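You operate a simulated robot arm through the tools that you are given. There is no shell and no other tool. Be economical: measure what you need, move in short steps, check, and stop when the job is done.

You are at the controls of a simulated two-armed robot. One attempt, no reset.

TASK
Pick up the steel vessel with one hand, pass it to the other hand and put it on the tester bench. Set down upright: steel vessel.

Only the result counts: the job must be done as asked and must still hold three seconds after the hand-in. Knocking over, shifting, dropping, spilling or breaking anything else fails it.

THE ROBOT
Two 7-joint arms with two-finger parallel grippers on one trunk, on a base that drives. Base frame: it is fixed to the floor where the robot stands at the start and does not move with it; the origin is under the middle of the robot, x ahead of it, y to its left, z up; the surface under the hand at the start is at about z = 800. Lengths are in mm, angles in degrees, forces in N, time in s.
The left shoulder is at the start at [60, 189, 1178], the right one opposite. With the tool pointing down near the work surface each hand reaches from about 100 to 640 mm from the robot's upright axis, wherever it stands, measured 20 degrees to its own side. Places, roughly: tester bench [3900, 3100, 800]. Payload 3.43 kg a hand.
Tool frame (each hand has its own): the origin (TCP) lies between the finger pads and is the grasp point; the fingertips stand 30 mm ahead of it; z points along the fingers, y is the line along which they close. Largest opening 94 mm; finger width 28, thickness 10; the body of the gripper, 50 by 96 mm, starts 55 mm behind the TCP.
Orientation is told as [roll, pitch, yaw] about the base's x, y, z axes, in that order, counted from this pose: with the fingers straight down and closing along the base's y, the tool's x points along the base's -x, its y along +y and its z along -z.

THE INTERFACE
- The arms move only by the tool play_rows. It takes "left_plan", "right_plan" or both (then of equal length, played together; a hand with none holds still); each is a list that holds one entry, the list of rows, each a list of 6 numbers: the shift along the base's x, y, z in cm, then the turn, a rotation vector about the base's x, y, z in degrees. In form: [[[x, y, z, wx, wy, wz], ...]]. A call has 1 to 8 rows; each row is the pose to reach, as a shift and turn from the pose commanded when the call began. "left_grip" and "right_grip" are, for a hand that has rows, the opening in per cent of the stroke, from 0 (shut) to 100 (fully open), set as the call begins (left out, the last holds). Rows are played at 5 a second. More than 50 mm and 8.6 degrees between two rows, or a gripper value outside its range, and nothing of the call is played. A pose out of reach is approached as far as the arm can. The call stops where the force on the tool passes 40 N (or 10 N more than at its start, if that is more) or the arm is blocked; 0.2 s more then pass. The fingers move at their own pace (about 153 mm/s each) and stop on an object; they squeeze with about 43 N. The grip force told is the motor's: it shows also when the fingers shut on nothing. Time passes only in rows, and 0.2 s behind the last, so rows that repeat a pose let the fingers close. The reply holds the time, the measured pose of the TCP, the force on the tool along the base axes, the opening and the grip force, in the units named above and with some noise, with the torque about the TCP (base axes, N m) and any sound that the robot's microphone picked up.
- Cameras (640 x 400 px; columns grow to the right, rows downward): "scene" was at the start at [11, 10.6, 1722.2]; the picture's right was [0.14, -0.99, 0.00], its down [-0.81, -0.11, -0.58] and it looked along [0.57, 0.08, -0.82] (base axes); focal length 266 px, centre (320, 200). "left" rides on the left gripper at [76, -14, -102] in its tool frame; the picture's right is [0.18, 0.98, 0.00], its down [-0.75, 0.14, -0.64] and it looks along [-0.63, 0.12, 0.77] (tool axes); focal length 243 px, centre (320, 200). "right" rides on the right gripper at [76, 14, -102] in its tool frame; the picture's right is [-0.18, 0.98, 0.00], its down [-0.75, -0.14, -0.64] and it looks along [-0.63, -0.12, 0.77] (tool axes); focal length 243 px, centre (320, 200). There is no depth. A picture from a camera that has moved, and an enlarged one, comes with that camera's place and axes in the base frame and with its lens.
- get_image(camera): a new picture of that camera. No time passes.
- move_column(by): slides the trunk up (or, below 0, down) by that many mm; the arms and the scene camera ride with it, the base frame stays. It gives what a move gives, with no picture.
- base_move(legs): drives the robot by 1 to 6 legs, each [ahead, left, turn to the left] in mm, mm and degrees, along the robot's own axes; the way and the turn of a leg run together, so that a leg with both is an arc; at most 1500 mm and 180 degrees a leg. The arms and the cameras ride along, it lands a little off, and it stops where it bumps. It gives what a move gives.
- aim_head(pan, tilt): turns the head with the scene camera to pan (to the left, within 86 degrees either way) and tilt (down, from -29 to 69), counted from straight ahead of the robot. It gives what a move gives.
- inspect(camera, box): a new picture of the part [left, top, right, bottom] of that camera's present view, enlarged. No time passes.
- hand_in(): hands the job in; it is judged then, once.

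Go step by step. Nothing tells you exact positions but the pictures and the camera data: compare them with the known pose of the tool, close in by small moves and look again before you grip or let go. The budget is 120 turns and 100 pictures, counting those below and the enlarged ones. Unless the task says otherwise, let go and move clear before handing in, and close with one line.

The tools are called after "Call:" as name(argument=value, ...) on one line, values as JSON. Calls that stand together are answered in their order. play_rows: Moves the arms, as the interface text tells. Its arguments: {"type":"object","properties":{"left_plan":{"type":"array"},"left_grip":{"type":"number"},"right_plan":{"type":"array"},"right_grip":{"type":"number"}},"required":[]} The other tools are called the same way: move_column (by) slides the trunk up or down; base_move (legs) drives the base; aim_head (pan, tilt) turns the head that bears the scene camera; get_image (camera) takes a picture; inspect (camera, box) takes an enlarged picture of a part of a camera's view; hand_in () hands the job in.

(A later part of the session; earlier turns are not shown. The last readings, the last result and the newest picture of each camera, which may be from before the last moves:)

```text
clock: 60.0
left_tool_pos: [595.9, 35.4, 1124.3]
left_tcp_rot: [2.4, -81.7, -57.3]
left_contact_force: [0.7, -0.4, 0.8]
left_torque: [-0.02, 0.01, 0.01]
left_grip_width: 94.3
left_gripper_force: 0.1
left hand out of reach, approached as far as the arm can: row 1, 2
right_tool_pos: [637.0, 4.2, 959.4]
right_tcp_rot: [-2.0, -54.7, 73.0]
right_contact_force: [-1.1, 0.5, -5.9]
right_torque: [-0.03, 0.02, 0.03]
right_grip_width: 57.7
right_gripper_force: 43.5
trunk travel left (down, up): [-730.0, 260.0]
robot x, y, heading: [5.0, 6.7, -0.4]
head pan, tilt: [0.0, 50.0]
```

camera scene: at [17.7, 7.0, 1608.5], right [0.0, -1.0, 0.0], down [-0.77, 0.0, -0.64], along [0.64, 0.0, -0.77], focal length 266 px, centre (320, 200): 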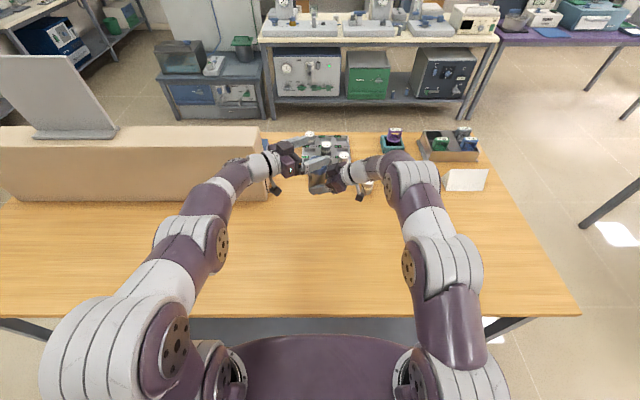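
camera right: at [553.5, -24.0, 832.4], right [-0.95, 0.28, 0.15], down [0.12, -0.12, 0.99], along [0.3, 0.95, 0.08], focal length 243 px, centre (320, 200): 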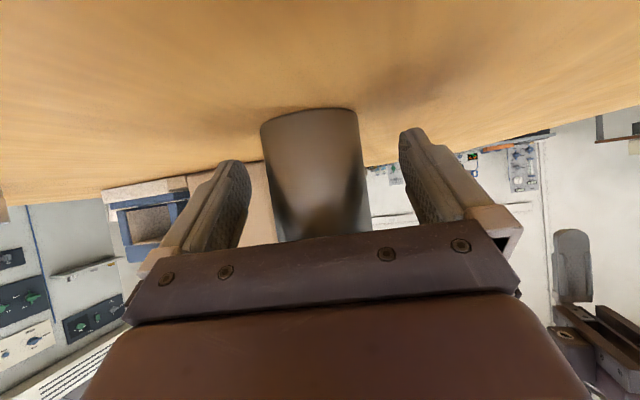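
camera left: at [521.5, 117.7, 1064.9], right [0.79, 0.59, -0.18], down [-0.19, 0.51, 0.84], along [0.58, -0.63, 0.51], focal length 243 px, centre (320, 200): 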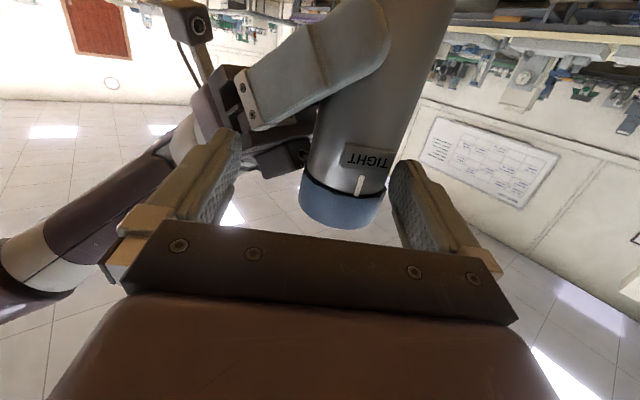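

The left stays at az −55°, 8° down (ψ≈135° with the right at 80°), which works with only the fingertips just past the axis. I'll line up the right hand below at az 80° and narrow the left opening to ~72 mm.

Call:
play_rows(right_plan=[[[-1, 0, 0, 0.1, 0.4, 3], [-2, 0, 0, 0.2, 0.8, 6], [-3, -0.1, 0, 0.3, 1.1, 8.6], [-3, -0.1, 0, 0.3, 1.1, 8.6]]])

Call:
play_rows(left_plan=[[[0, 0, 0, 0, 0, 0], [0, 0, 0, 0, 0, 0]]], left_grip=77)

Call:
get_image(camera="left")

Call:
inspect(camera="scene", box=[240, 110, 400, 220])

```text
clock: 61.0
left_tool_pos: [596.7, 35.1, 1126.0]
left_tcp_rot: [2.1, -81.6, -57.3]
left_contact_force: [0.1, -0.7, 0.0]
left_torque: [0.04, 0.01, -0.02]
left_grip_width: 94.1
left_gripper_force: 0.1
right_tool_pos: [597.7, 4.6, 954.2]
right_tcp_rot: [-0.4, -54.7, 78.8]
right_contact_force: [0.6, 0.3, -5.9]
right_torque: [-0.07, 0.02, 0.0]
right_grip_width: 57.9
right_gripper_force: 43.5
right hand out of reach, approached as far as the arm can: row 2, 3, 4
trunk travel left (down, up): [-730.0, 260.0]
robot x, y, heading: [-3.3, 6.6, -0.1]
head pan, tilt: [0.0, 50.0]
```

```text
clock: 61.6
left_tool_pos: [595.6, 35.5, 1125.5]
left_tcp_rot: [2.3, -81.6, -57.3]
left_contact_force: [-0.2, 0.7, 0.1]
left_torque: [0.03, -0.02, -0.02]
left_grip_width: 72.5
left_gripper_force: 0.1
right_tool_pos: [599.4, 5.4, 953.2]
right_tcp_rot: [-0.5, -54.7, 78.9]
right_contact_force: [0.0, 0.0, -6.5]
right_torque: [-0.1, 0.0, -0.01]
right_grip_width: 57.6
right_gripper_force: 42.6
trunk travel left (down, up): [-730.0, 260.0]
robot x, y, heading: [1.1, 5.2, -0.1]
head pan, tilt: [0.0, 50.0]
```

```text
39 pictures are left
camera left: at [521.2, 117.9, 1065.7], right [0.79, 0.59, -0.18], down [-0.19, 0.51, 0.84], along [0.58, -0.63, 0.51], focal length 243 px, centre (320, 200)
```

left: 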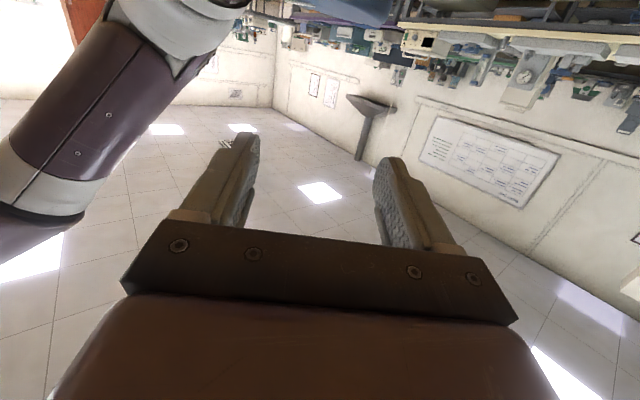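

```text
3.64 times, centred on (320, 165) of scene
camera zoom: at [17.4, 7.2, 1608.5], right [0.0, -1.0, 0.0], down [-0.77, 0.0, -0.64], along [0.64, 0.0, -0.77], focal length 968 px, centre (320, 327)
```

zoom: 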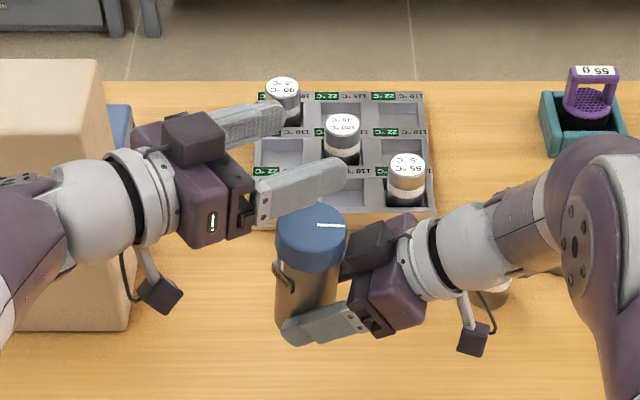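

Call:
play_rows(right_plan=[[[0.4, -0.1, 1, 0, 0, 0], [0.7, -0.25, 3, 0, 0, 0], [0.7, -0.25, 4.5, 0, 0, 0]]])

Call:
get_image(camera="left")

Call:
inspect(camera="scene", box=[240, 110, 400, 220])

```text
clock: 62.4
left_tool_pos: [595.9, 34.0, 1126.4]
left_tcp_rot: [2.5, -81.7, -57.6]
left_contact_force: [0.0, -0.7, -0.9]
left_torque: [0.04, 0.01, 0.0]
left_grip_width: 72.4
left_gripper_force: 0.0
right_tool_pos: [591.6, 15.6, 996.8]
right_tcp_rot: [-1.2, -54.2, 80.1]
right_contact_force: [-0.2, -0.8, -5.5]
right_torque: [-0.06, 0.0, -0.03]
right_grip_width: 57.4
right_gripper_force: 43.4
right hand out of reach, approached as far as the arm can: row 1, 2, 3
trunk travel left (down, up): [-730.0, 260.0]
robot x, y, heading: [-2.9, 6.9, -0.4]
head pan, tilt: [0.0, 50.0]
```

```text
37 pictures are left
camera left: at [520.5, 117.8, 1066.1], right [0.79, 0.59, -0.18], down [-0.19, 0.51, 0.84], along [0.58, -0.63, 0.51], focal length 243 px, centre (320, 200)
```

left: 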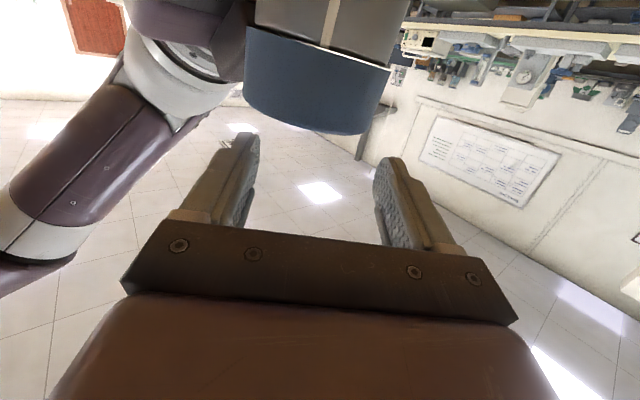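

```text
3.64 times, centred on (320, 165) of scene
camera zoom: at [16.3, 7.1, 1608.5], right [0.0, -1.0, 0.0], down [-0.77, 0.0, -0.64], along [0.64, 0.0, -0.77], focal length 968 px, centre (320, 327)
```

zoom: 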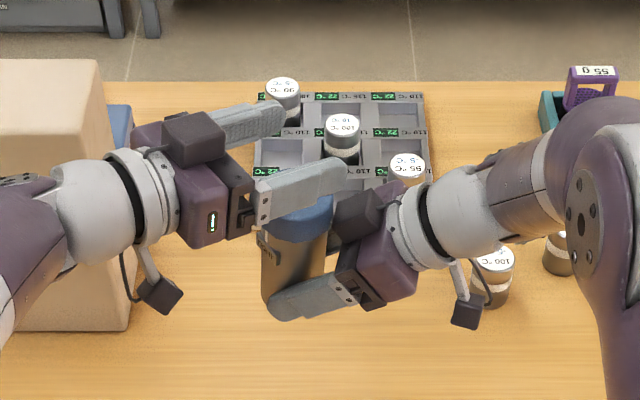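

The right arm prefers x≈635. I'll move the left hand forward by 26 mm instead and return the right to its reachable spot.

Call:
play_rows(left_plan=[[[1, 0, 0, 0, 0, 0], [2, 0, 0, 0, 0, 0], [2.6, 0, 0, 0, 0, 0]]])

Call:
play_rows(right_plan=[[[1, -0.3, -0.5, 0, 0, -1], [2, -0.6, -0.5, 0.2, 0.4, -2], [3, -0.9, -0.5, 0.2, 0.7, -3], [4, -1.2, -0.5, 0.2, 0.7, -4]]])

```text
clock: 63.2
left_tool_pos: [622.7, 35.3, 1123.1]
left_tcp_rot: [2.7, -81.7, -57.5]
left_contact_force: [-0.4, -0.4, -0.6]
left_torque: [-0.01, -0.03, 0.0]
left_grip_width: 72.3
left_gripper_force: 0.0
left hand out of reach, approached as far as the arm can: row 1
right_tool_pos: [592.0, 17.4, 996.1]
right_tcp_rot: [-1.1, -54.2, 80.0]
right_contact_force: [0.2, -0.9, -5.8]
right_torque: [-0.07, 0.02, 0.02]
right_grip_width: 57.8
right_gripper_force: 43.2
trunk travel left (down, up): [-730.0, 260.0]
robot x, y, heading: [0.8, 4.3, -0.2]
head pan, tilt: [0.0, 50.0]
```

```text
clock: 64.2
left_tool_pos: [622.9, 35.8, 1123.3]
left_tcp_rot: [2.5, -81.7, -57.3]
left_contact_force: [-0.6, 0.7, 1.2]
left_torque: [0.01, -0.01, -0.01]
left_grip_width: 72.4
left_gripper_force: 0.0
right_tool_pos: [616.3, 7.8, 983.1]
right_tcp_rot: [1.1, -54.8, 75.0]
right_contact_force: [-0.8, -0.8, -5.6]
right_torque: [-0.08, -0.02, 0.02]
right_grip_width: 57.6
right_gripper_force: 43.0
right hand out of reach, approached as far as the arm can: row 1, 2, 3, 4
trunk travel left (down, up): [-730.0, 260.0]
robot x, y, heading: [2.3, 4.1, -0.4]
head pan, tilt: [0.0, 50.0]
```

Call:
play_rows(left_plan=[[[0.5, -0.3, 0, 0, 0, -3], [1, -0.6, 0, 0, 0, -6], [1.5, -1, 0, 0, 0, -9]]])

Call:
play_rows(right_plan=[[[1, -0.2, -0.5, -0.1, -0.4, -1], [1.5, -0.4, -0.5, -0.2, -0.6, -1], [2, -0.4, -0.5, -0.2, -0.6, -1.5]]])

```text
clock: 65.0
left_tool_pos: [627.3, 14.4, 1124.6]
left_tcp_rot: [3.0, -81.4, -60.1]
left_contact_force: [-1.4, 0.0, 0.3]
left_torque: [0.0, 0.05, -0.01]
left_grip_width: 72.2
left_gripper_force: 0.1
left hand out of reach, approached as far as the arm can: row 1, 2, 3
right_tool_pos: [617.0, 7.9, 984.5]
right_tcp_rot: [1.2, -54.6, 75.0]
right_contact_force: [-0.4, -0.3, -6.3]
right_torque: [-0.08, 0.02, 0.02]
right_grip_width: 57.6
right_gripper_force: 43.1
trunk travel left (down, up): [-730.0, 260.0]
robot x, y, heading: [1.4, 7.1, -0.1]
head pan, tilt: [0.0, 50.0]
```

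```text
clock: 65.8
left_tool_pos: [628.0, 15.2, 1124.3]
left_tcp_rot: [2.9, -81.3, -60.2]
left_contact_force: [-0.7, 0.0, -0.6]
left_torque: [-0.01, 0.0, 0.01]
left_grip_width: 72.5
left_gripper_force: 0.1
right_tool_pos: [637.2, 2.9, 979.2]
right_tcp_rot: [0.0, -54.9, 74.3]
right_contact_force: [-0.4, 0.5, -5.9]
right_torque: [-0.09, 0.07, -0.01]
right_grip_width: 57.8
right_gripper_force: 43.1
trunk travel left (down, up): [-730.0, 260.0]
robot x, y, heading: [2.5, 7.5, -0.1]
head pan, tilt: [0.0, 50.0]
```

Right is exactly reachable at [637,3] az 74°. Set the left back to az −55° at [628,35], so that its fingertips sit just past the vessel's axis.

Call:
play_rows(left_plan=[[[0, 1, 0, 0, 0, 1.4], [0, 2, 0, 0, 0, 2.8], [0, 2, 0, 0, 0, 2.8]]])

Call:
play_rows(right_plan=[[[0, 0, 0.8, 0, 0, 0], [0, 0, 1.8, 0, 0, 0]]])

Call:
get_image(camera="left")

Call:
inspect(camera="scene", box=[240, 110, 400, 220])

```text
clock: 66.6
left_tool_pos: [627.4, 33.8, 1125.3]
left_tcp_rot: [3.0, -81.3, -57.4]
left_contact_force: [-0.2, 0.2, 0.1]
left_torque: [0.03, 0.02, 0.01]
left_grip_width: 72.8
left_gripper_force: 0.0
right_tool_pos: [636.8, 2.4, 979.4]
right_tcp_rot: [-0.1, -54.8, 74.3]
right_contact_force: [0.1, -0.1, -5.9]
right_torque: [-0.06, -0.01, 0.01]
right_grip_width: 57.6
right_gripper_force: 42.8
trunk travel left (down, up): [-730.0, 260.0]
robot x, y, heading: [-0.0, 10.5, -0.3]
head pan, tilt: [0.0, 50.0]
```

```text
clock: 67.2
left_tool_pos: [626.3, 34.6, 1125.8]
left_tcp_rot: [3.1, -81.3, -57.5]
left_contact_force: [1.0, 0.7, 0.1]
left_torque: [0.02, -0.01, 0.0]
left_grip_width: 72.7
left_gripper_force: 0.1
right_tool_pos: [633.5, 2.6, 994.8]
right_tcp_rot: [0.0, -54.7, 74.3]
right_contact_force: [0.3, 0.0, -5.8]
right_torque: [-0.08, 0.02, 0.01]
right_grip_width: 57.5
right_gripper_force: 43.4
right hand out of reach, approached as far as the arm can: row 2
trunk travel left (down, up): [-730.0, 260.0]
robot x, y, heading: [-2.6, 9.2, -0.2]
head pan, tilt: [0.0, 50.0]
```

```text
35 pictures are left
camera left: at [551.1, 116.5, 1067.7], right [0.78, 0.6, -0.17], down [-0.19, 0.5, 0.84], along [0.59, -0.63, 0.51], focal length 243 px, centre (320, 200)
```

left: 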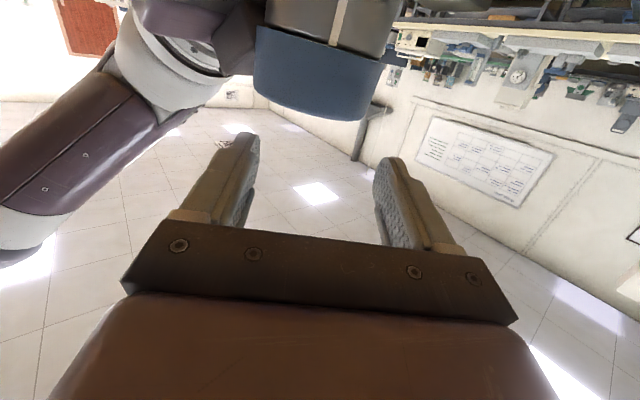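

```text
3.64 times, centred on (320, 165) of scene
camera zoom: at [16.8, 7.2, 1608.5], right [0.0, -1.0, 0.0], down [-0.77, 0.0, -0.64], along [0.64, 0.0, -0.77], focal length 968 px, centre (320, 327)
```

zoom: 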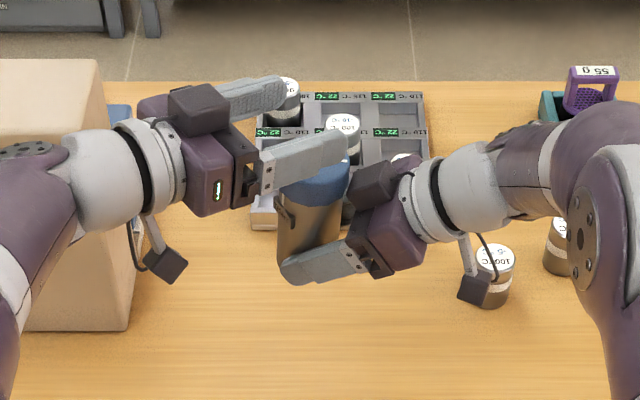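

Right gets limited going up, so I'll lower it again and bring the left hand down over the vessel instead.

Call:
play_rows(right_plan=[[[0.3, 0, -1, 0, 0, 0], [0.3, 0, -2, 0, 0, 0], [0.3, 0, -3, 0, 0, 0]]])

Call:
play_rows(left_plan=[[[0, 0, -1.5, 0, 0, 0], [0, 0, -3, 0, 0, 0], [0, 0, -4.5, 0, 0, 0]]])

Call:
get_image(camera="left")

```text
clock: 68.0
left_tool_pos: [627.7, 33.8, 1124.8]
left_tcp_rot: [3.0, -81.3, -57.3]
left_contact_force: [-0.3, -0.4, 0.3]
left_torque: [-0.01, 0.01, 0.02]
left_grip_width: 72.5
left_gripper_force: 0.0
right_tool_pos: [636.1, -0.4, 964.7]
right_tcp_rot: [0.1, -54.9, 74.4]
right_contact_force: [0.4, -0.4, -6.6]
right_torque: [-0.08, 0.03, 0.03]
right_grip_width: 57.8
right_gripper_force: 43.0
trunk travel left (down, up): [-730.0, 260.0]
robot x, y, heading: [-1.1, 6.7, -0.1]
head pan, tilt: [0.0, 50.0]
```

```text
clock: 68.8
left_tool_pos: [629.9, 33.6, 1080.3]
left_tcp_rot: [3.4, -81.2, -57.6]
left_contact_force: [-1.1, 0.1, -0.2]
left_torque: [0.01, 0.0, -0.04]
left_grip_width: 72.5
left_gripper_force: 0.1
right_tool_pos: [635.0, 0.0, 964.7]
right_tcp_rot: [0.1, -54.8, 74.4]
right_contact_force: [-0.7, -0.3, -6.7]
right_torque: [-0.08, 0.01, 0.01]
right_grip_width: 57.7
right_gripper_force: 43.0
trunk travel left (down, up): [-730.0, 260.0]
robot x, y, heading: [-0.4, 7.9, -0.4]
head pan, tilt: [0.0, 50.0]
```

```text
33 pictures are left
camera left: at [554.6, 115.8, 1021.9], right [0.78, 0.6, -0.17], down [-0.19, 0.5, 0.84], along [0.59, -0.63, 0.51], focal length 243 px, centre (320, 200)
```

left: 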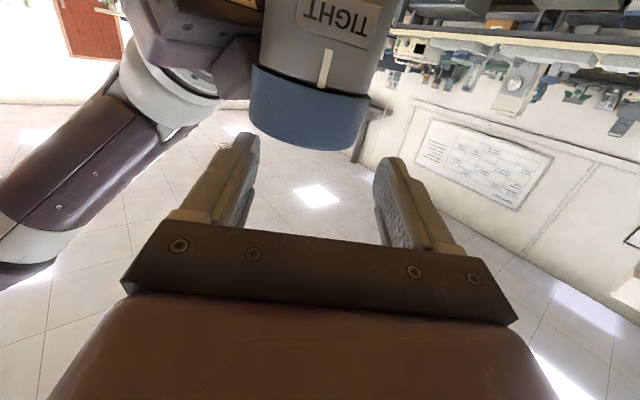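

Left reaches freely. By the image, the vessel's axis is ~10 mm to the image-left of the finger centre; shift the left hand accordingly and re-check.

Call:
play_rows(left_plan=[[[-0.4, -0.3, 0, 0, 0, 0], [-0.8, -0.6, 0, 0, 0, 0], [-0.8, -0.6, -0.8, 0, 0, 0]]])

Call:
inspect(camera="left", box=[180, 0, 460, 260])

Call:
inspect(camera="scene", box=[240, 110, 400, 220])

```text
clock: 69.6
left_tool_pos: [621.3, 26.8, 1073.0]
left_tcp_rot: [3.0, -81.2, -57.3]
left_contact_force: [0.5, -0.6, -0.1]
left_torque: [-0.01, -0.01, 0.0]
left_grip_width: 72.5
left_gripper_force: 0.1
right_tool_pos: [634.7, 0.3, 964.0]
right_tcp_rot: [0.1, -54.8, 74.3]
right_contact_force: [0.2, -0.8, -5.5]
right_torque: [-0.1, 0.01, 0.01]
right_grip_width: 57.3
right_gripper_force: 42.9
trunk travel left (down, up): [-730.0, 260.0]
robot x, y, heading: [-0.1, 5.7, -0.2]
head pan, tilt: [0.0, 50.0]
```

```text
1.54 times, centred on (320, 130) of left
camera zoom: at [544.5, 109.5, 1013.9], right [0.78, 0.6, -0.17], down [-0.19, 0.5, 0.84], along [0.59, -0.63, 0.51], focal length 373 px, centre (320, 308)
```

zoom: 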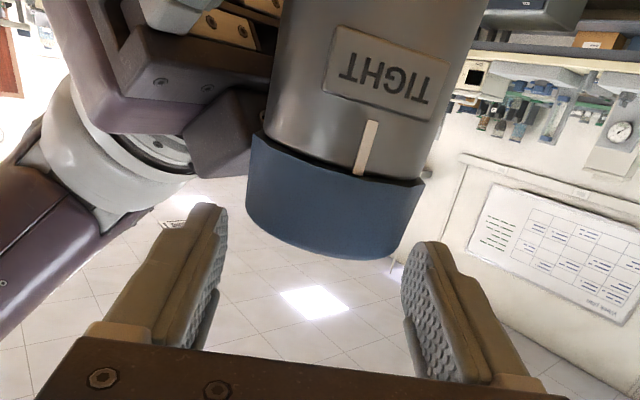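

```text
3.64 times, centred on (320, 165) of scene
camera zoom: at [17.8, 7.2, 1608.5], right [0.0, -1.0, 0.0], down [-0.77, 0.0, -0.64], along [0.64, 0.0, -0.77], focal length 968 px, centre (320, 327)
```

zoom: 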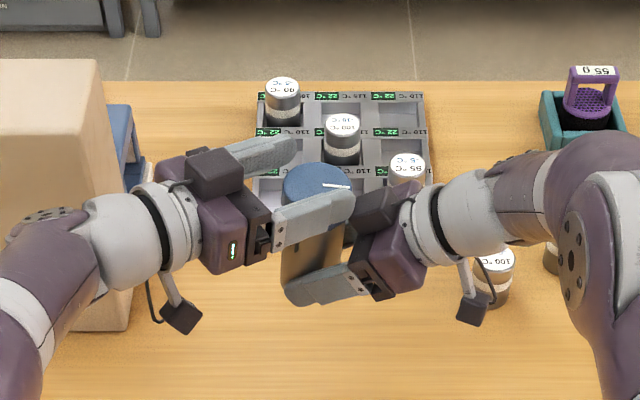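

Centred now. I'll narrow the opening to ~68 mm, back off 2 mm, and come down in steps, watching forces.

Call:
play_rows(left_plan=[[[-0.1, 0.15, 0, 0, 0, 0], [-0.1, 0.15, -1, 0, 0, 0], [-0.1, 0.15, -2, 0, 0, 0]]], left_grip=72.5)

Call:
inspect(camera="left", box=[180, 0, 460, 260])

```text
clock: 70.4
left_tool_pos: [619.4, 28.4, 1052.7]
left_tcp_rot: [3.2, -81.2, -57.6]
left_contact_force: [-0.4, 0.5, 0.3]
left_torque: [0.0, 0.02, -0.04]
left_grip_width: 68.1
left_gripper_force: 0.0
right_tool_pos: [634.7, 0.0, 963.8]
right_tcp_rot: [0.0, -54.8, 74.4]
right_contact_force: [0.0, 0.8, -5.4]
right_torque: [-0.07, 0.01, 0.02]
right_grip_width: 57.4
right_gripper_force: 42.4
trunk travel left (down, up): [-730.0, 260.0]
robot x, y, heading: [1.3, 8.4, -0.3]
head pan, tilt: [0.0, 50.0]
```

```text
1.54 times, centred on (320, 130) of left
camera zoom: at [543.3, 111.3, 992.8], right [0.78, 0.6, -0.17], down [-0.19, 0.5, 0.84], along [0.59, -0.63, 0.51], focal length 373 px, centre (320, 308)
```

zoom: 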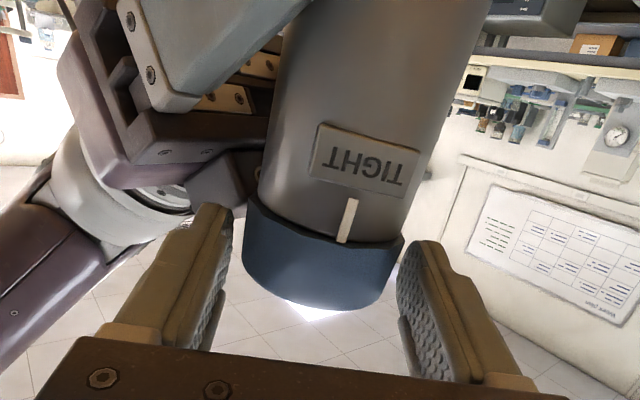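

Call:
play_rows(left_plan=[[[0.15, 0.1, 0, 0, 0, 0], [0.15, 0.1, -1, 0, 0, 0], [0.15, 0.1, -2, 0, 0, 0]]])

Call:
inspect(camera="left", box=[180, 0, 460, 260])

Call:
inspect(camera="scene", box=[240, 110, 400, 220])

```text
clock: 71.2
left_tool_pos: [621.7, 29.9, 1030.9]
left_tcp_rot: [3.2, -81.0, -57.0]
left_contact_force: [-0.1, 1.0, 0.3]
left_torque: [0.0, -0.01, 0.03]
left_grip_width: 68.0
left_gripper_force: 0.1
right_tool_pos: [635.6, 0.2, 965.2]
right_tcp_rot: [0.2, -54.8, 74.4]
right_contact_force: [0.6, 0.1, -6.7]
right_torque: [-0.1, 0.01, -0.01]
right_grip_width: 57.5
right_gripper_force: 42.7
trunk travel left (down, up): [-730.0, 260.0]
robot x, y, heading: [-3.1, 5.8, -0.3]
head pan, tilt: [0.0, 50.0]
```

```text
1.54 times, centred on (320, 130) of left
camera zoom: at [545.0, 112.5, 973.5], right [0.78, 0.6, -0.17], down [-0.2, 0.5, 0.85], along [0.6, -0.62, 0.51], focal length 373 px, centre (320, 308)
```

zoom: 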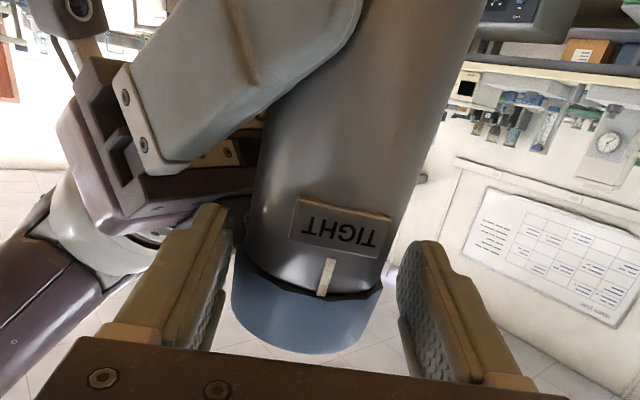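

```text
3.64 times, centred on (320, 165) of scene
camera zoom: at [17.6, 7.2, 1608.5], right [0.0, -1.0, 0.0], down [-0.77, 0.0, -0.64], along [0.64, 0.0, -0.77], focal length 968 px, centre (320, 327)
```

zoom: 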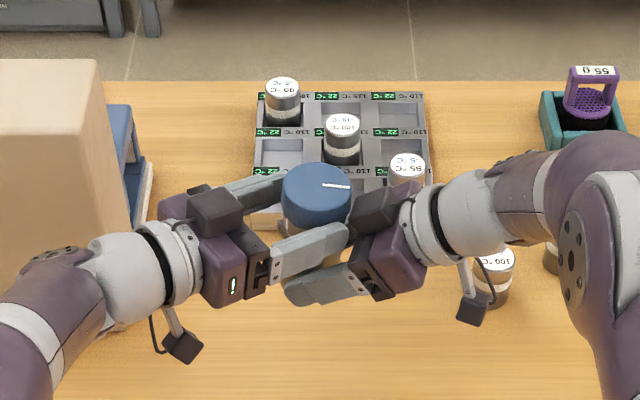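

No contact. Another 18 mm down.

Call:
play_rows(left_plan=[[[0, 0, -0.7, 0, 0, 0], [0, 0, -1.3, 0, 0, 0], [0, 0, -1.8, 0, 0, 0]]])

Call:
inspect(camera="left", box=[180, 0, 460, 260])

Call:
inspect(camera="scene", box=[270, 130, 370, 210])

```text
clock: 72.0
left_tool_pos: [621.9, 26.0, 1015.0]
left_tcp_rot: [3.7, -81.1, -57.5]
left_contact_force: [-2.2, 8.1, 7.9]
left_torque: [-0.42, 0.12, -0.24]
left_grip_width: 66.6
left_gripper_force: 0.1
left hand out of reach, approached as far as the arm can: row 2, 3
right_tool_pos: [634.6, 0.7, 963.8]
right_tcp_rot: [0.2, -54.7, 74.3]
right_contact_force: [2.7, -8.7, -14.4]
right_torque: [0.59, -0.09, 0.3]
right_grip_width: 57.6
right_gripper_force: 43.2
trunk travel left (down, up): [-730.0, 260.0]
robot x, y, heading: [1.0, 7.7, -0.1]
head pan, tilt: [0.0, 50.0]
```

```text
1.54 times, centred on (320, 130) of left
camera zoom: at [545.1, 108.3, 957.5], right [0.78, 0.6, -0.17], down [-0.2, 0.5, 0.84], along [0.59, -0.62, 0.51], focal length 373 px, centre (320, 308)
```

zoom: 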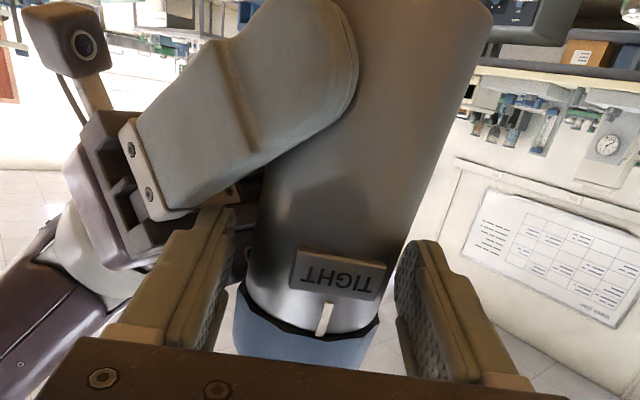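

```text
5.00 times, centred on (320, 170) of scene
camera zoom: at [17.5, 7.1, 1608.5], right [0.0, -1.0, 0.0], down [-0.77, 0.0, -0.64], along [0.64, 0.0, -0.77], focal length 1332 px, centre (320, 350)
```

zoom: 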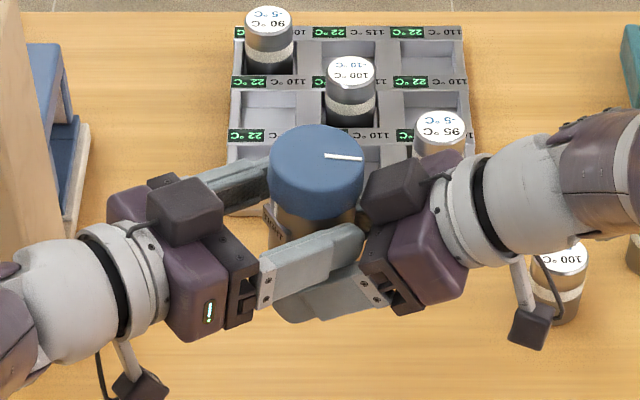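

Light contact (~8 N), fingers at the band under the lid. I'll close the left: the width will tell whether it's on the body (≈58) or lid (≈62).

Call:
play_rows(left_plan=[[[-0.1, 0.2, -0.2, 0, 0, 0], [-0.1, 0.2, -0.2, 0, 0, 0], [-0.1, 0.2, -0.2, 0, 0, 0]]], left_grip=0)

Call:
inspect(camera="left", box=[180, 0, 460, 260])

Call:
inspect(camera="scene", box=[270, 130, 370, 210])

```text
clock: 72.8
left_tool_pos: [622.4, 26.7, 1014.3]
left_tcp_rot: [4.6, -81.0, -58.3]
left_contact_force: [32.8, 14.9, 0.9]
left_torque: [1.02, -1.3, 0.77]
left_grip_width: 56.0
left_gripper_force: 42.3
right_tool_pos: [633.2, 0.5, 963.1]
right_tcp_rot: [0.3, -54.6, 74.3]
right_contact_force: [-31.5, -14.7, -6.9]
right_torque: [-0.31, -0.23, 0.23]
right_grip_width: 57.4
right_gripper_force: 42.9
trunk travel left (down, up): [-730.0, 260.0]
robot x, y, heading: [-4.9, 4.3, -0.1]
head pan, tilt: [0.0, 50.0]
```

```text
1.54 times, centred on (320, 130) of left
camera zoom: at [545.0, 109.3, 955.8], right [0.78, 0.61, -0.17], down [-0.2, 0.49, 0.85], along [0.6, -0.62, 0.51], focal length 373 px, centre (320, 308)
```

zoom: 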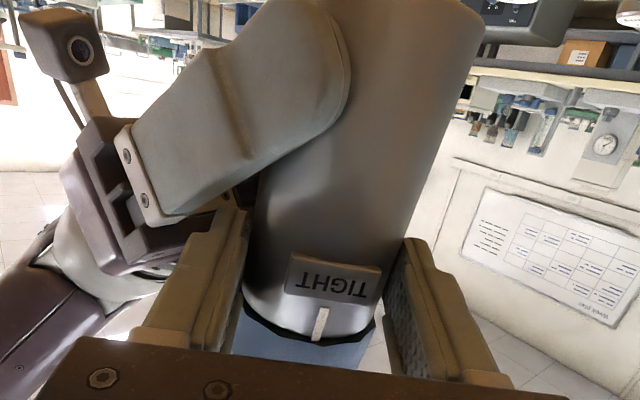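

```text
5.00 times, centred on (320, 170) of scene
camera zoom: at [17.3, 7.2, 1608.5], right [0.0, -1.0, 0.0], down [-0.77, 0.0, -0.64], along [0.64, 0.0, -0.77], focal length 1332 px, centre (320, 350)
```

zoom: 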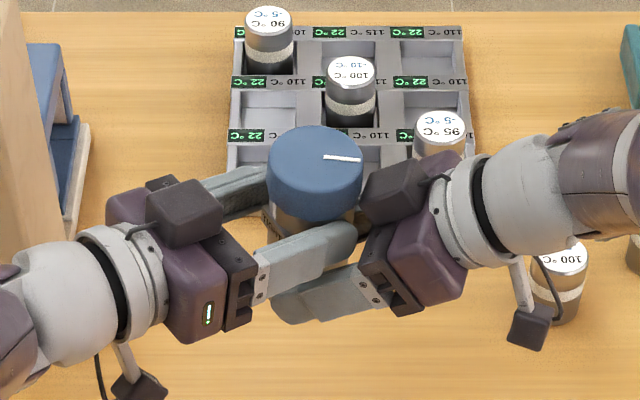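

Left holds on the body (56 mm). There's a lateral internal force between the hands; I'll relieve it by nudging the left hand.

Call:
play_rows(left_plan=[[[0.15, 0.1, 0, 0, 0, 0], [0.3, 0.2, 0, 0, 0, 0]]])

```text
clock: 73.4
left_tool_pos: [624.4, 25.2, 1014.2]
left_tcp_rot: [3.5, -81.1, -57.5]
left_contact_force: [5.4, 19.2, 13.2]
left_torque: [1.09, -0.83, 0.36]
left_grip_width: 56.0
left_gripper_force: 43.0
left hand out of reach, approached as far as the arm can: row 2
right_tool_pos: [636.2, -1.5, 964.5]
right_tcp_rot: [0.0, -54.6, 74.1]
right_contact_force: [-5.7, -19.3, -19.1]
right_torque: [-0.54, 0.45, -0.01]
right_grip_width: 57.5
right_gripper_force: 43.1
trunk travel left (down, up): [-730.0, 260.0]
robot x, y, heading: [-1.2, 8.0, -0.0]
head pan, tilt: [0.0, 50.0]
```

Call:
play_rows(right_plan=[[[0, -0.1, -0.1, 0, 0, 0], [0, -0.2, -0.2, 0, 0, 0]]])

```text
clock: 74.0
left_tool_pos: [623.8, 25.4, 1013.2]
left_tcp_rot: [3.2, -81.0, -57.3]
left_contact_force: [7.0, 12.6, 9.2]
left_torque: [0.82, -0.68, 0.74]
left_grip_width: 56.1
left_gripper_force: 43.3
right_tool_pos: [635.6, -1.4, 963.2]
right_tcp_rot: [0.1, -54.7, 74.5]
right_contact_force: [-6.4, -13.0, -15.9]
right_torque: [-0.48, 0.29, -0.41]
right_grip_width: 57.5
right_gripper_force: 42.8
trunk travel left (down, up): [-730.0, 260.0]
robot x, y, heading: [1.5, 6.4, 0.0]
head pan, tilt: [0.0, 50.0]
```

Call:
play_rows(right_plan=[[[-0.05, -0.15, -0.1, 0, 0, 0], [-0.1, -0.25, -0.2, 0, 0, 0]]])

```text
clock: 74.6
left_tool_pos: [623.6, 25.5, 1013.5]
left_tcp_rot: [2.7, -81.0, -56.9]
left_contact_force: [-0.2, -5.7, 4.3]
left_torque: [0.22, -0.71, 0.21]
left_grip_width: 56.1
left_gripper_force: 42.7
right_tool_pos: [635.6, -2.2, 962.9]
right_tcp_rot: [0.0, -54.9, 74.5]
right_contact_force: [-0.5, 5.2, -9.9]
right_torque: [-0.65, 0.66, -0.24]
right_grip_width: 57.5
right_gripper_force: 43.2
trunk travel left (down, up): [-730.0, 260.0]
robot x, y, heading: [-0.9, 8.0, -0.1]
head pan, tilt: [0.0, 50.0]
```

Forces are small now; both hands hold it. I'll open the right hand part-way (keeping it around the vessel as a safety cage) and look.

Call:
play_rows(right_plan=[[[0, 0, 0, 0, 0, 0], [0, 0, 0, 0, 0, 0]]], right_grip=72)

Call:
inspect(camera="left", box=[180, 0, 460, 260])

Call:
inspect(camera="scene", box=[270, 130, 370, 210])

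```text
clock: 75.2
left_tool_pos: [623.9, 25.4, 1013.9]
left_tcp_rot: [3.0, -80.9, -56.9]
left_contact_force: [-0.5, 0.1, -0.3]
left_torque: [0.12, 0.08, 0.01]
left_grip_width: 54.4
left_gripper_force: 42.7
right_tool_pos: [633.8, -3.7, 961.0]
right_tcp_rot: [0.0, -54.8, 74.4]
right_contact_force: [-0.5, -0.2, 0.6]
right_torque: [0.01, 0.03, -0.01]
right_grip_width: 67.7
right_gripper_force: 0.2
trunk travel left (down, up): [-730.0, 260.0]
robot x, y, heading: [-1.1, 4.3, -0.2]
head pan, tilt: [0.0, 50.0]
```

```text
1.54 times, centred on (320, 130) of left
camera zoom: at [547.1, 108.7, 954.9], right [0.78, 0.6, -0.17], down [-0.19, 0.5, 0.85], along [0.6, -0.63, 0.5], focal length 373 px, centre (320, 308)
```

zoom: 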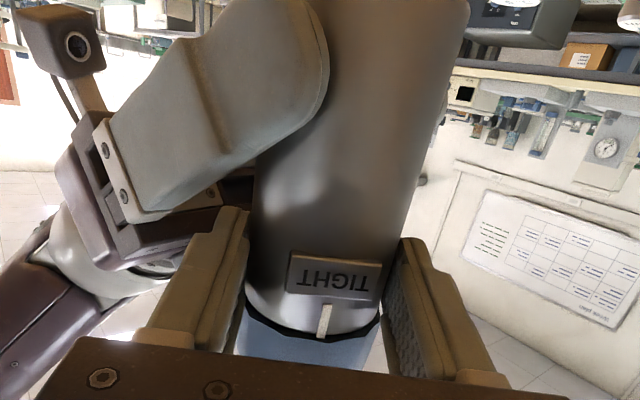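

```text
5.00 times, centred on (320, 170) of scene
camera zoom: at [17.4, 7.1, 1608.5], right [0.0, -1.0, 0.0], down [-0.77, 0.0, -0.64], along [0.64, 0.0, -0.77], focal length 1332 px, centre (320, 350)
```

zoom: 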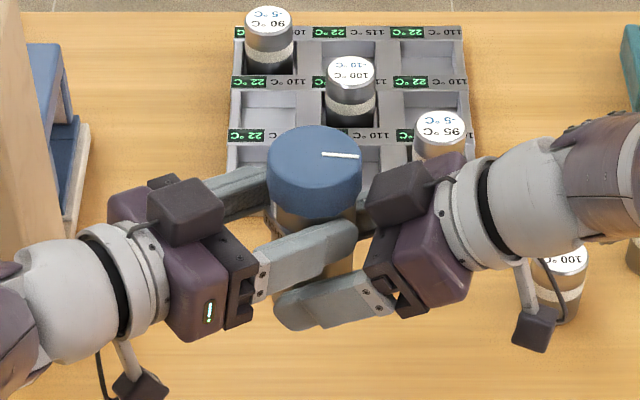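

Neither hand reads the weight, and the left width shrank, so I'm closing the right hand again at once to be safe and re-reading.

Call:
play_rows(right_plan=[[[0, 0, 0, 0, 0, 0], [0, 0, 0, 0, 0, 0]]], right_grip=0)

Call:
inspect(camera="left", box=[180, 0, 460, 260])

```text
clock: 75.8
left_tool_pos: [623.9, 26.6, 1014.4]
left_tcp_rot: [3.1, -80.9, -57.1]
left_contact_force: [15.1, -4.3, -9.3]
left_torque: [0.01, -0.38, 0.29]
left_grip_width: 54.3
left_gripper_force: 43.0
right_tool_pos: [633.7, -2.8, 960.8]
right_tcp_rot: [0.1, -54.9, 74.6]
right_contact_force: [-15.5, 4.0, 9.8]
right_torque: [0.15, -0.28, 0.14]
right_grip_width: 57.4
right_gripper_force: 43.1
trunk travel left (down, up): [-730.0, 260.0]
robot x, y, heading: [2.5, 4.7, -0.3]
head pan, tilt: [0.0, 50.0]
```

```text
1.54 times, centred on (320, 130) of left
camera zoom: at [547.4, 108.9, 955.1], right [0.78, 0.6, -0.17], down [-0.2, 0.49, 0.85], along [0.6, -0.62, 0.5], focal length 373 px, centre (320, 308)
```

zoom: 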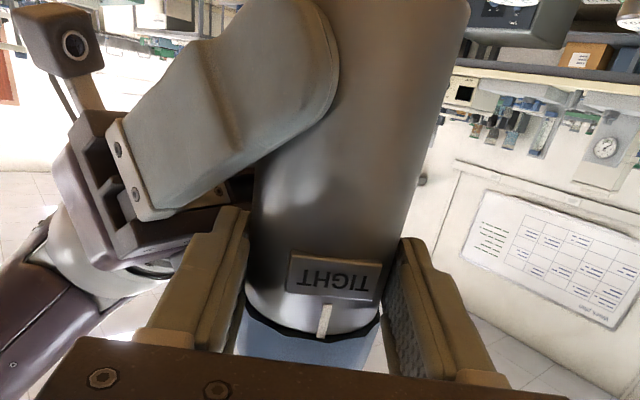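

The vessel did not move while the left held it alone. I'll open the right again part-way for longer and compare.

Call:
play_rows(right_plan=[[[0, 0, 0, 0, 0, 0], [0, 0, 0, 0, 0, 0], [0, 0, 0, 0, 0, 0], [0, 0, 0, 0, 0, 0], [0, 0, 0, 0, 0, 0]]], right_grip=74)

Call:
inspect(camera="left", box=[180, 0, 460, 260])

```text
clock: 77.0
left_tool_pos: [625.0, 26.9, 1014.1]
left_tcp_rot: [3.3, -81.0, -57.1]
left_contact_force: [-0.3, 0.8, -0.5]
left_torque: [0.11, 0.1, 0.0]
left_grip_width: 54.1
left_gripper_force: 42.7
right_tool_pos: [634.2, -3.6, 960.2]
right_tcp_rot: [0.1, -54.8, 74.5]
right_contact_force: [0.1, 0.4, 0.0]
right_torque: [-0.01, 0.02, 0.0]
right_grip_width: 69.7
right_gripper_force: 0.0
trunk travel left (down, up): [-730.0, 260.0]
robot x, y, heading: [1.5, 3.5, -0.3]
head pan, tilt: [0.0, 50.0]
```

```text
1.54 times, centred on (320, 130) of left
camera zoom: at [547.4, 108.8, 955.4], right [0.78, 0.6, -0.17], down [-0.2, 0.5, 0.85], along [0.6, -0.63, 0.5], focal length 373 px, centre (320, 308)
```

zoom: 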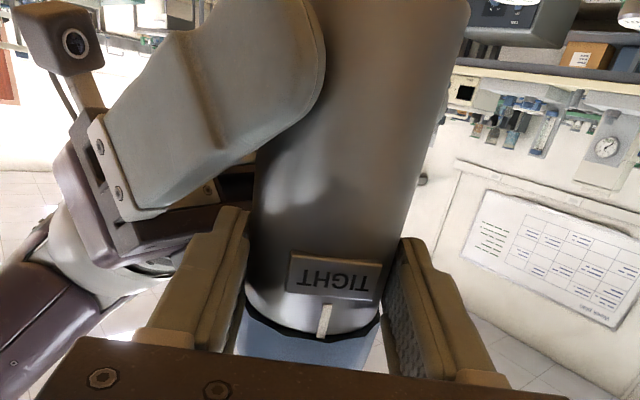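

Stable: the left hand alone holds it. Now open the right fully and drop it straight down, clear of the vessel.

Call:
play_rows(right_plan=[[[0, 0, 0, 0, 0, 0], [0, 0, -0.5, 0, 0, 0], [0, 0, -2, 0, 0, 0], [0, 0, -4, 0, 0, 0], [0, 0, -6, 0, 0, 0], [0, 0, -8, 0, 0, 0]]], right_grip=100)

Call:
get_image(camera="scene")

```text
clock: 78.4
left_tool_pos: [624.8, 26.7, 1013.7]
left_tcp_rot: [3.2, -81.0, -57.1]
left_contact_force: [-0.7, -0.4, 0.6]
left_torque: [0.08, 0.07, -0.02]
left_grip_width: 54.3
left_gripper_force: 43.3
right_tool_pos: [635.5, -3.3, 881.8]
right_tcp_rot: [0.1, -54.7, 74.5]
right_contact_force: [-0.2, -0.3, 0.4]
right_torque: [0.0, 0.01, 0.02]
right_grip_width: 94.0
right_gripper_force: 0.2
trunk travel left (down, up): [-730.0, 260.0]
robot x, y, heading: [0.4, 6.7, -0.3]
head pan, tilt: [0.0, 50.0]
```

```text
19 pictures are left
camera scene: at [17.9, 7.1, 1608.5], right [0.0, -1.0, 0.0], down [-0.77, 0.0, -0.64], along [0.64, 0.0, -0.77], focal length 266 px, centre (320, 200)
```

scene: 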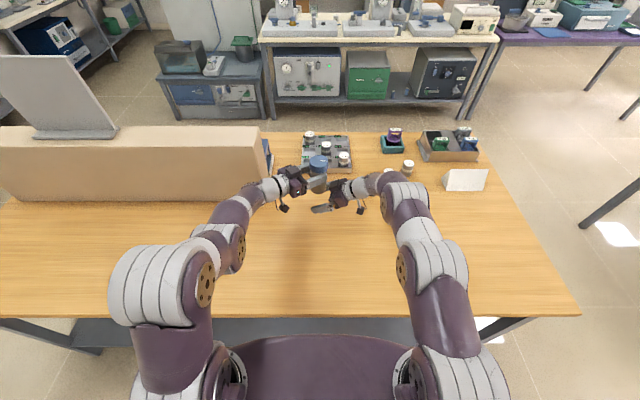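

Handover done; the left hand holds the vessel. (19 pictures left, so I'll be sparing.) Now withdraw the right hand toward the robot, away from the bottles.

Call:
play_rows(right_plan=[[[-2, -3, 0, 0, 0, -5], [-4, -6, 0, 0, 0, -10], [-7, -8, 0, 0, 0, -16], [-10, -10, 1, 0, 0, -22], [-13, -12, 3, 0, 0, -28], [-15, -14, 5, 0, 0, -34], [-17, -16, 7, 0, 0, -40]]])

Call:
get_image(camera="scene")

```text
clock: 80.0
left_tool_pos: [623.7, 26.7, 1014.6]
left_tcp_rot: [3.8, -81.0, -57.8]
left_contact_force: [-0.4, -0.1, 0.4]
left_torque: [0.1, 0.12, 0.0]
left_grip_width: 54.2
left_gripper_force: 43.1
right_tool_pos: [460.5, -164.6, 950.4]
right_tcp_rot: [0.0, -54.8, 34.3]
right_contact_force: [0.3, -0.3, 1.1]
right_torque: [-0.04, -0.01, 0.0]
right_grip_width: 93.9
right_gripper_force: 0.1
trunk travel left (down, up): [-730.0, 260.0]
robot x, y, heading: [1.6, 6.4, -0.3]
head pan, tilt: [0.0, 50.0]
```

```text
18 pictures are left
camera scene: at [15.2, 7.2, 1608.5], right [0.0, -1.0, 0.0], down [-0.77, 0.0, -0.64], along [0.64, 0.0, -0.77], focal length 266 px, centre (320, 200)
```

scene: 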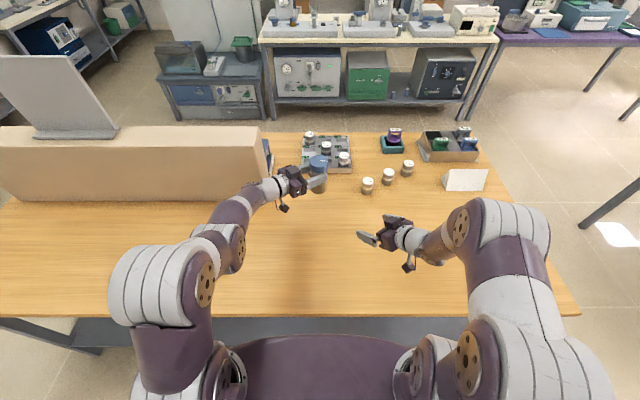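

Clear. Back away from the table 550 mm, then check the hold.

Call:
base_move(legs=[[-550, 0, 0]])

Call:
get_image(camera="left")

```text
clock: 83.2
left_tool_pos: [67.8, 24.8, 1014.6]
left_tcp_rot: [3.4, -81.0, -57.9]
left_contact_force: [0.0, 0.4, 0.6]
left_torque: [0.12, 0.13, 0.01]
left_grip_width: 54.4
left_gripper_force: 42.7
right_tool_pos: [-96.6, -164.0, 949.8]
right_tcp_rot: [-0.1, -54.8, 34.0]
right_contact_force: [-0.9, 0.0, -0.6]
right_torque: [-0.03, 0.01, -0.02]
right_grip_width: 94.3
right_gripper_force: 0.0
trunk travel left (down, up): [-730.0, 260.0]
robot x, y, heading: [-555.6, 11.9, -0.7]
head pan, tilt: [0.0, 50.0]
```

```text
17 pictures are left
camera left: at [-8.5, 108.1, 955.5], right [0.78, 0.6, -0.17], down [-0.19, 0.5, 0.85], along [0.59, -0.63, 0.5], focal length 243 px, centre (320, 200)
```

left: 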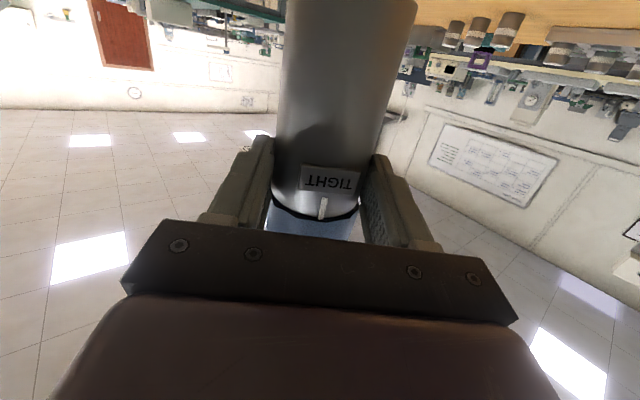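

Firm. Now sideways left past the table's end, then forward across the open floor.

Call:
base_move(legs=[[0, 1000, 0], [0, 930, 0]])

Call:
aim_head(pan=15, tilt=18)

Call:
get_image(camera="scene")

```text
clock: 92.9
left_tool_pos: [62.1, 1984.1, 1013.4]
left_tcp_rot: [3.3, -80.9, -56.7]
left_contact_force: [0.0, 0.1, 0.0]
left_torque: [0.08, 0.03, 0.03]
left_grip_width: 54.0
left_gripper_force: 42.9
right_tool_pos: [-97.3, 1791.4, 950.0]
right_tcp_rot: [0.1, -54.8, 35.0]
right_contact_force: [-0.3, -0.4, 0.3]
right_torque: [-0.03, 0.0, -0.02]
right_grip_width: 93.8
right_gripper_force: 0.0
trunk travel left (down, up): [-730.0, 260.0]
robot x, y, heading: [-562.0, 1958.9, 0.6]
head pan, tilt: [0.0, 50.0]
```

```text
clock: 93.9
left_tool_pos: [61.9, 1984.3, 1013.3]
left_tcp_rot: [3.4, -81.0, -56.7]
left_contact_force: [-0.5, 0.0, 0.1]
left_torque: [0.1, 0.05, -0.01]
left_grip_width: 54.1
left_gripper_force: 42.8
right_tool_pos: [-98.4, 1790.4, 949.8]
right_tcp_rot: [0.1, -54.8, 35.1]
right_contact_force: [-0.2, 0.2, -0.1]
right_torque: [-0.03, 0.03, 0.01]
right_grip_width: 94.0
right_gripper_force: 0.0
trunk travel left (down, up): [-730.0, 260.0]
robot x, y, heading: [-562.3, 1958.0, 0.4]
head pan, tilt: [15.0, 18.0]
```

```text
16 pictures are left
camera scene: at [-532.3, 1983.1, 1657.3], right [0.26, -0.96, 0.0], down [-0.3, -0.08, -0.95], along [0.92, 0.25, -0.31], focal length 266 px, centre (320, 200)
```

scene: 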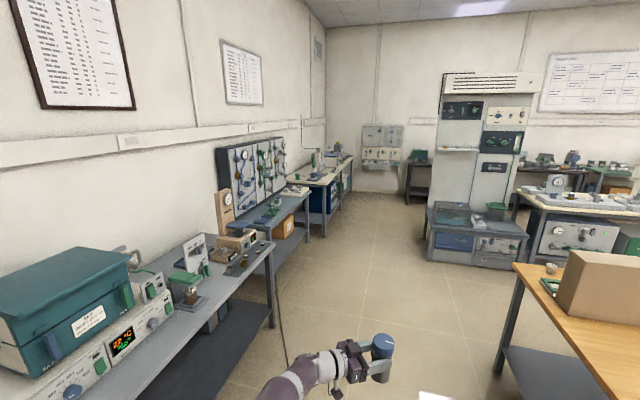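

Corridor is clear (y from 1500 to 2700). Drive forward ~3200 mm and view the tester bench.

Call:
base_move(legs=[[1500, 0, 0], [1500, 0, 0], [250, 0, 0]])

Call:
aim_head(pan=60, tilt=35)

Call:
get_image(camera="scene")

```text
clock: 109.9
left_tool_pos: [3333.2, 2019.9, 1014.1]
left_tcp_rot: [3.2, -81.0, -56.4]
left_contact_force: [0.3, 0.2, 0.5]
left_torque: [0.08, 0.05, 0.03]
left_grip_width: 54.1
left_gripper_force: 42.7
right_tool_pos: [3175.2, 1828.2, 949.9]
right_tcp_rot: [0.0, -54.7, 35.2]
right_contact_force: [-0.4, -0.3, 0.2]
right_torque: [0.02, 0.02, -0.02]
right_grip_width: 94.2
right_gripper_force: 0.1
trunk travel left (down, up): [-730.0, 260.0]
robot x, y, heading: [2707.2, 1990.3, 0.8]
head pan, tilt: [15.0, 18.0]
```

```text
clock: 111.0
left_tool_pos: [3333.2, 2019.7, 1014.5]
left_tcp_rot: [3.1, -80.9, -56.3]
left_contact_force: [-0.3, 0.2, -0.1]
left_torque: [0.07, 0.07, 0.02]
left_grip_width: 53.8
left_gripper_force: 42.1
right_tool_pos: [3173.4, 1826.2, 948.9]
right_tcp_rot: [0.1, -54.9, 35.2]
right_contact_force: [-0.9, 0.3, 0.8]
right_torque: [-0.02, -0.02, 0.02]
right_grip_width: 94.1
right_gripper_force: 0.0
trunk travel left (down, up): [-730.0, 260.0]
robot x, y, heading: [2709.0, 1991.8, 0.4]
head pan, tilt: [60.0, 35.0]
```

```text
15 pictures are left
camera scene: at [2693.5, 2068.0, 1630.3], right [0.87, -0.49, 0.0], down [-0.28, -0.5, -0.82], along [0.4, 0.71, -0.57], focal length 266 px, centre (320, 200)
```

scene: 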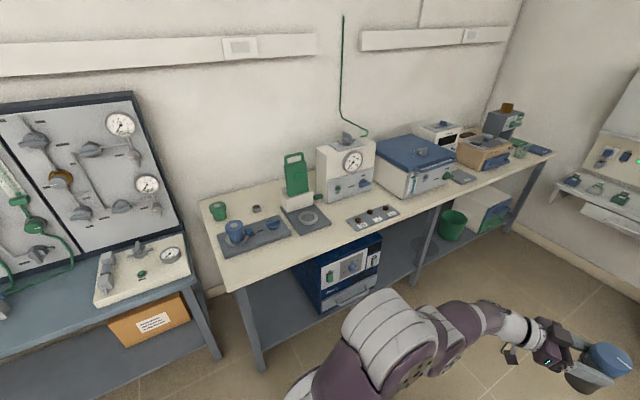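

The bench front edge is at y≈2760, running along x. In front of the blue-lidded box there's a free strip; I'll aim for about [3880,2815]. Turn left 90° here, then strafe to x≈3890.

Call:
base_move(legs=[[0, 0, 45], [0, 0, 45]])

Call:
base_move(legs=[[0, -1000, 0]])

Call:
aim_head(pan=-5, tilt=45)

Call:
get_image(camera="scene")

```text
clock: 115.6
left_tool_pos: [2672.4, 2614.8, 1013.6]
left_tcp_rot: [3.2, -80.8, 34.5]
left_contact_force: [0.1, 0.1, 0.8]
left_torque: [-0.14, 0.12, 0.03]
left_grip_width: 54.4
left_gripper_force: 43.2
right_tool_pos: [2867.1, 2457.9, 948.4]
right_tcp_rot: [0.1, -54.8, 126.0]
right_contact_force: [0.4, 0.8, 0.4]
right_torque: [0.03, -0.01, 0.02]
right_grip_width: 94.1
right_gripper_force: 0.1
trunk travel left (down, up): [-730.0, 260.0]
robot x, y, heading: [2708.3, 1991.7, 91.4]
head pan, tilt: [60.0, 35.0]
```

```text
clock: 120.7
left_tool_pos: [3663.7, 2634.1, 1012.4]
left_tcp_rot: [3.2, -80.9, 33.8]
left_contact_force: [-0.6, -0.1, -0.1]
left_torque: [-0.06, 0.09, 0.04]
left_grip_width: 54.1
left_gripper_force: 42.9
right_tool_pos: [3857.0, 2475.2, 950.1]
right_tcp_rot: [0.1, -54.8, 125.4]
right_contact_force: [-0.4, 0.3, 0.0]
right_torque: [0.02, 0.01, 0.01]
right_grip_width: 94.1
right_gripper_force: 0.1
trunk travel left (down, up): [-730.0, 260.0]
robot x, y, heading: [3693.2, 2009.5, 90.8]
head pan, tilt: [60.0, 35.0]
```

```text
clock: 122.0
left_tool_pos: [3664.2, 2634.6, 1012.9]
left_tcp_rot: [3.0, -80.9, 33.9]
left_contact_force: [0.2, 0.0, -0.3]
left_torque: [-0.08, 0.1, -0.01]
left_grip_width: 54.1
left_gripper_force: 43.5
right_tool_pos: [3857.3, 2474.6, 948.8]
right_tcp_rot: [0.0, -54.7, 125.4]
right_contact_force: [-0.4, -0.4, 0.1]
right_torque: [0.02, -0.02, 0.0]
right_grip_width: 93.7
right_gripper_force: 0.1
trunk travel left (down, up): [-730.0, 260.0]
robot x, y, heading: [3694.9, 2011.1, 90.9]
head pan, tilt: [-5.0, 45.0]
```

```text
14 pictures are left
camera scene: at [3700.0, 2033.1, 1615.4], right [1.0, -0.07, 0.0], down [-0.05, -0.71, -0.71], along [0.05, 0.7, -0.71], focal length 266 px, centre (320, 200)
```

scene: 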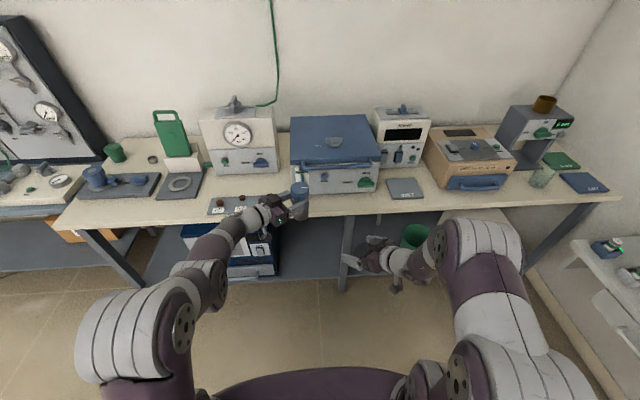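

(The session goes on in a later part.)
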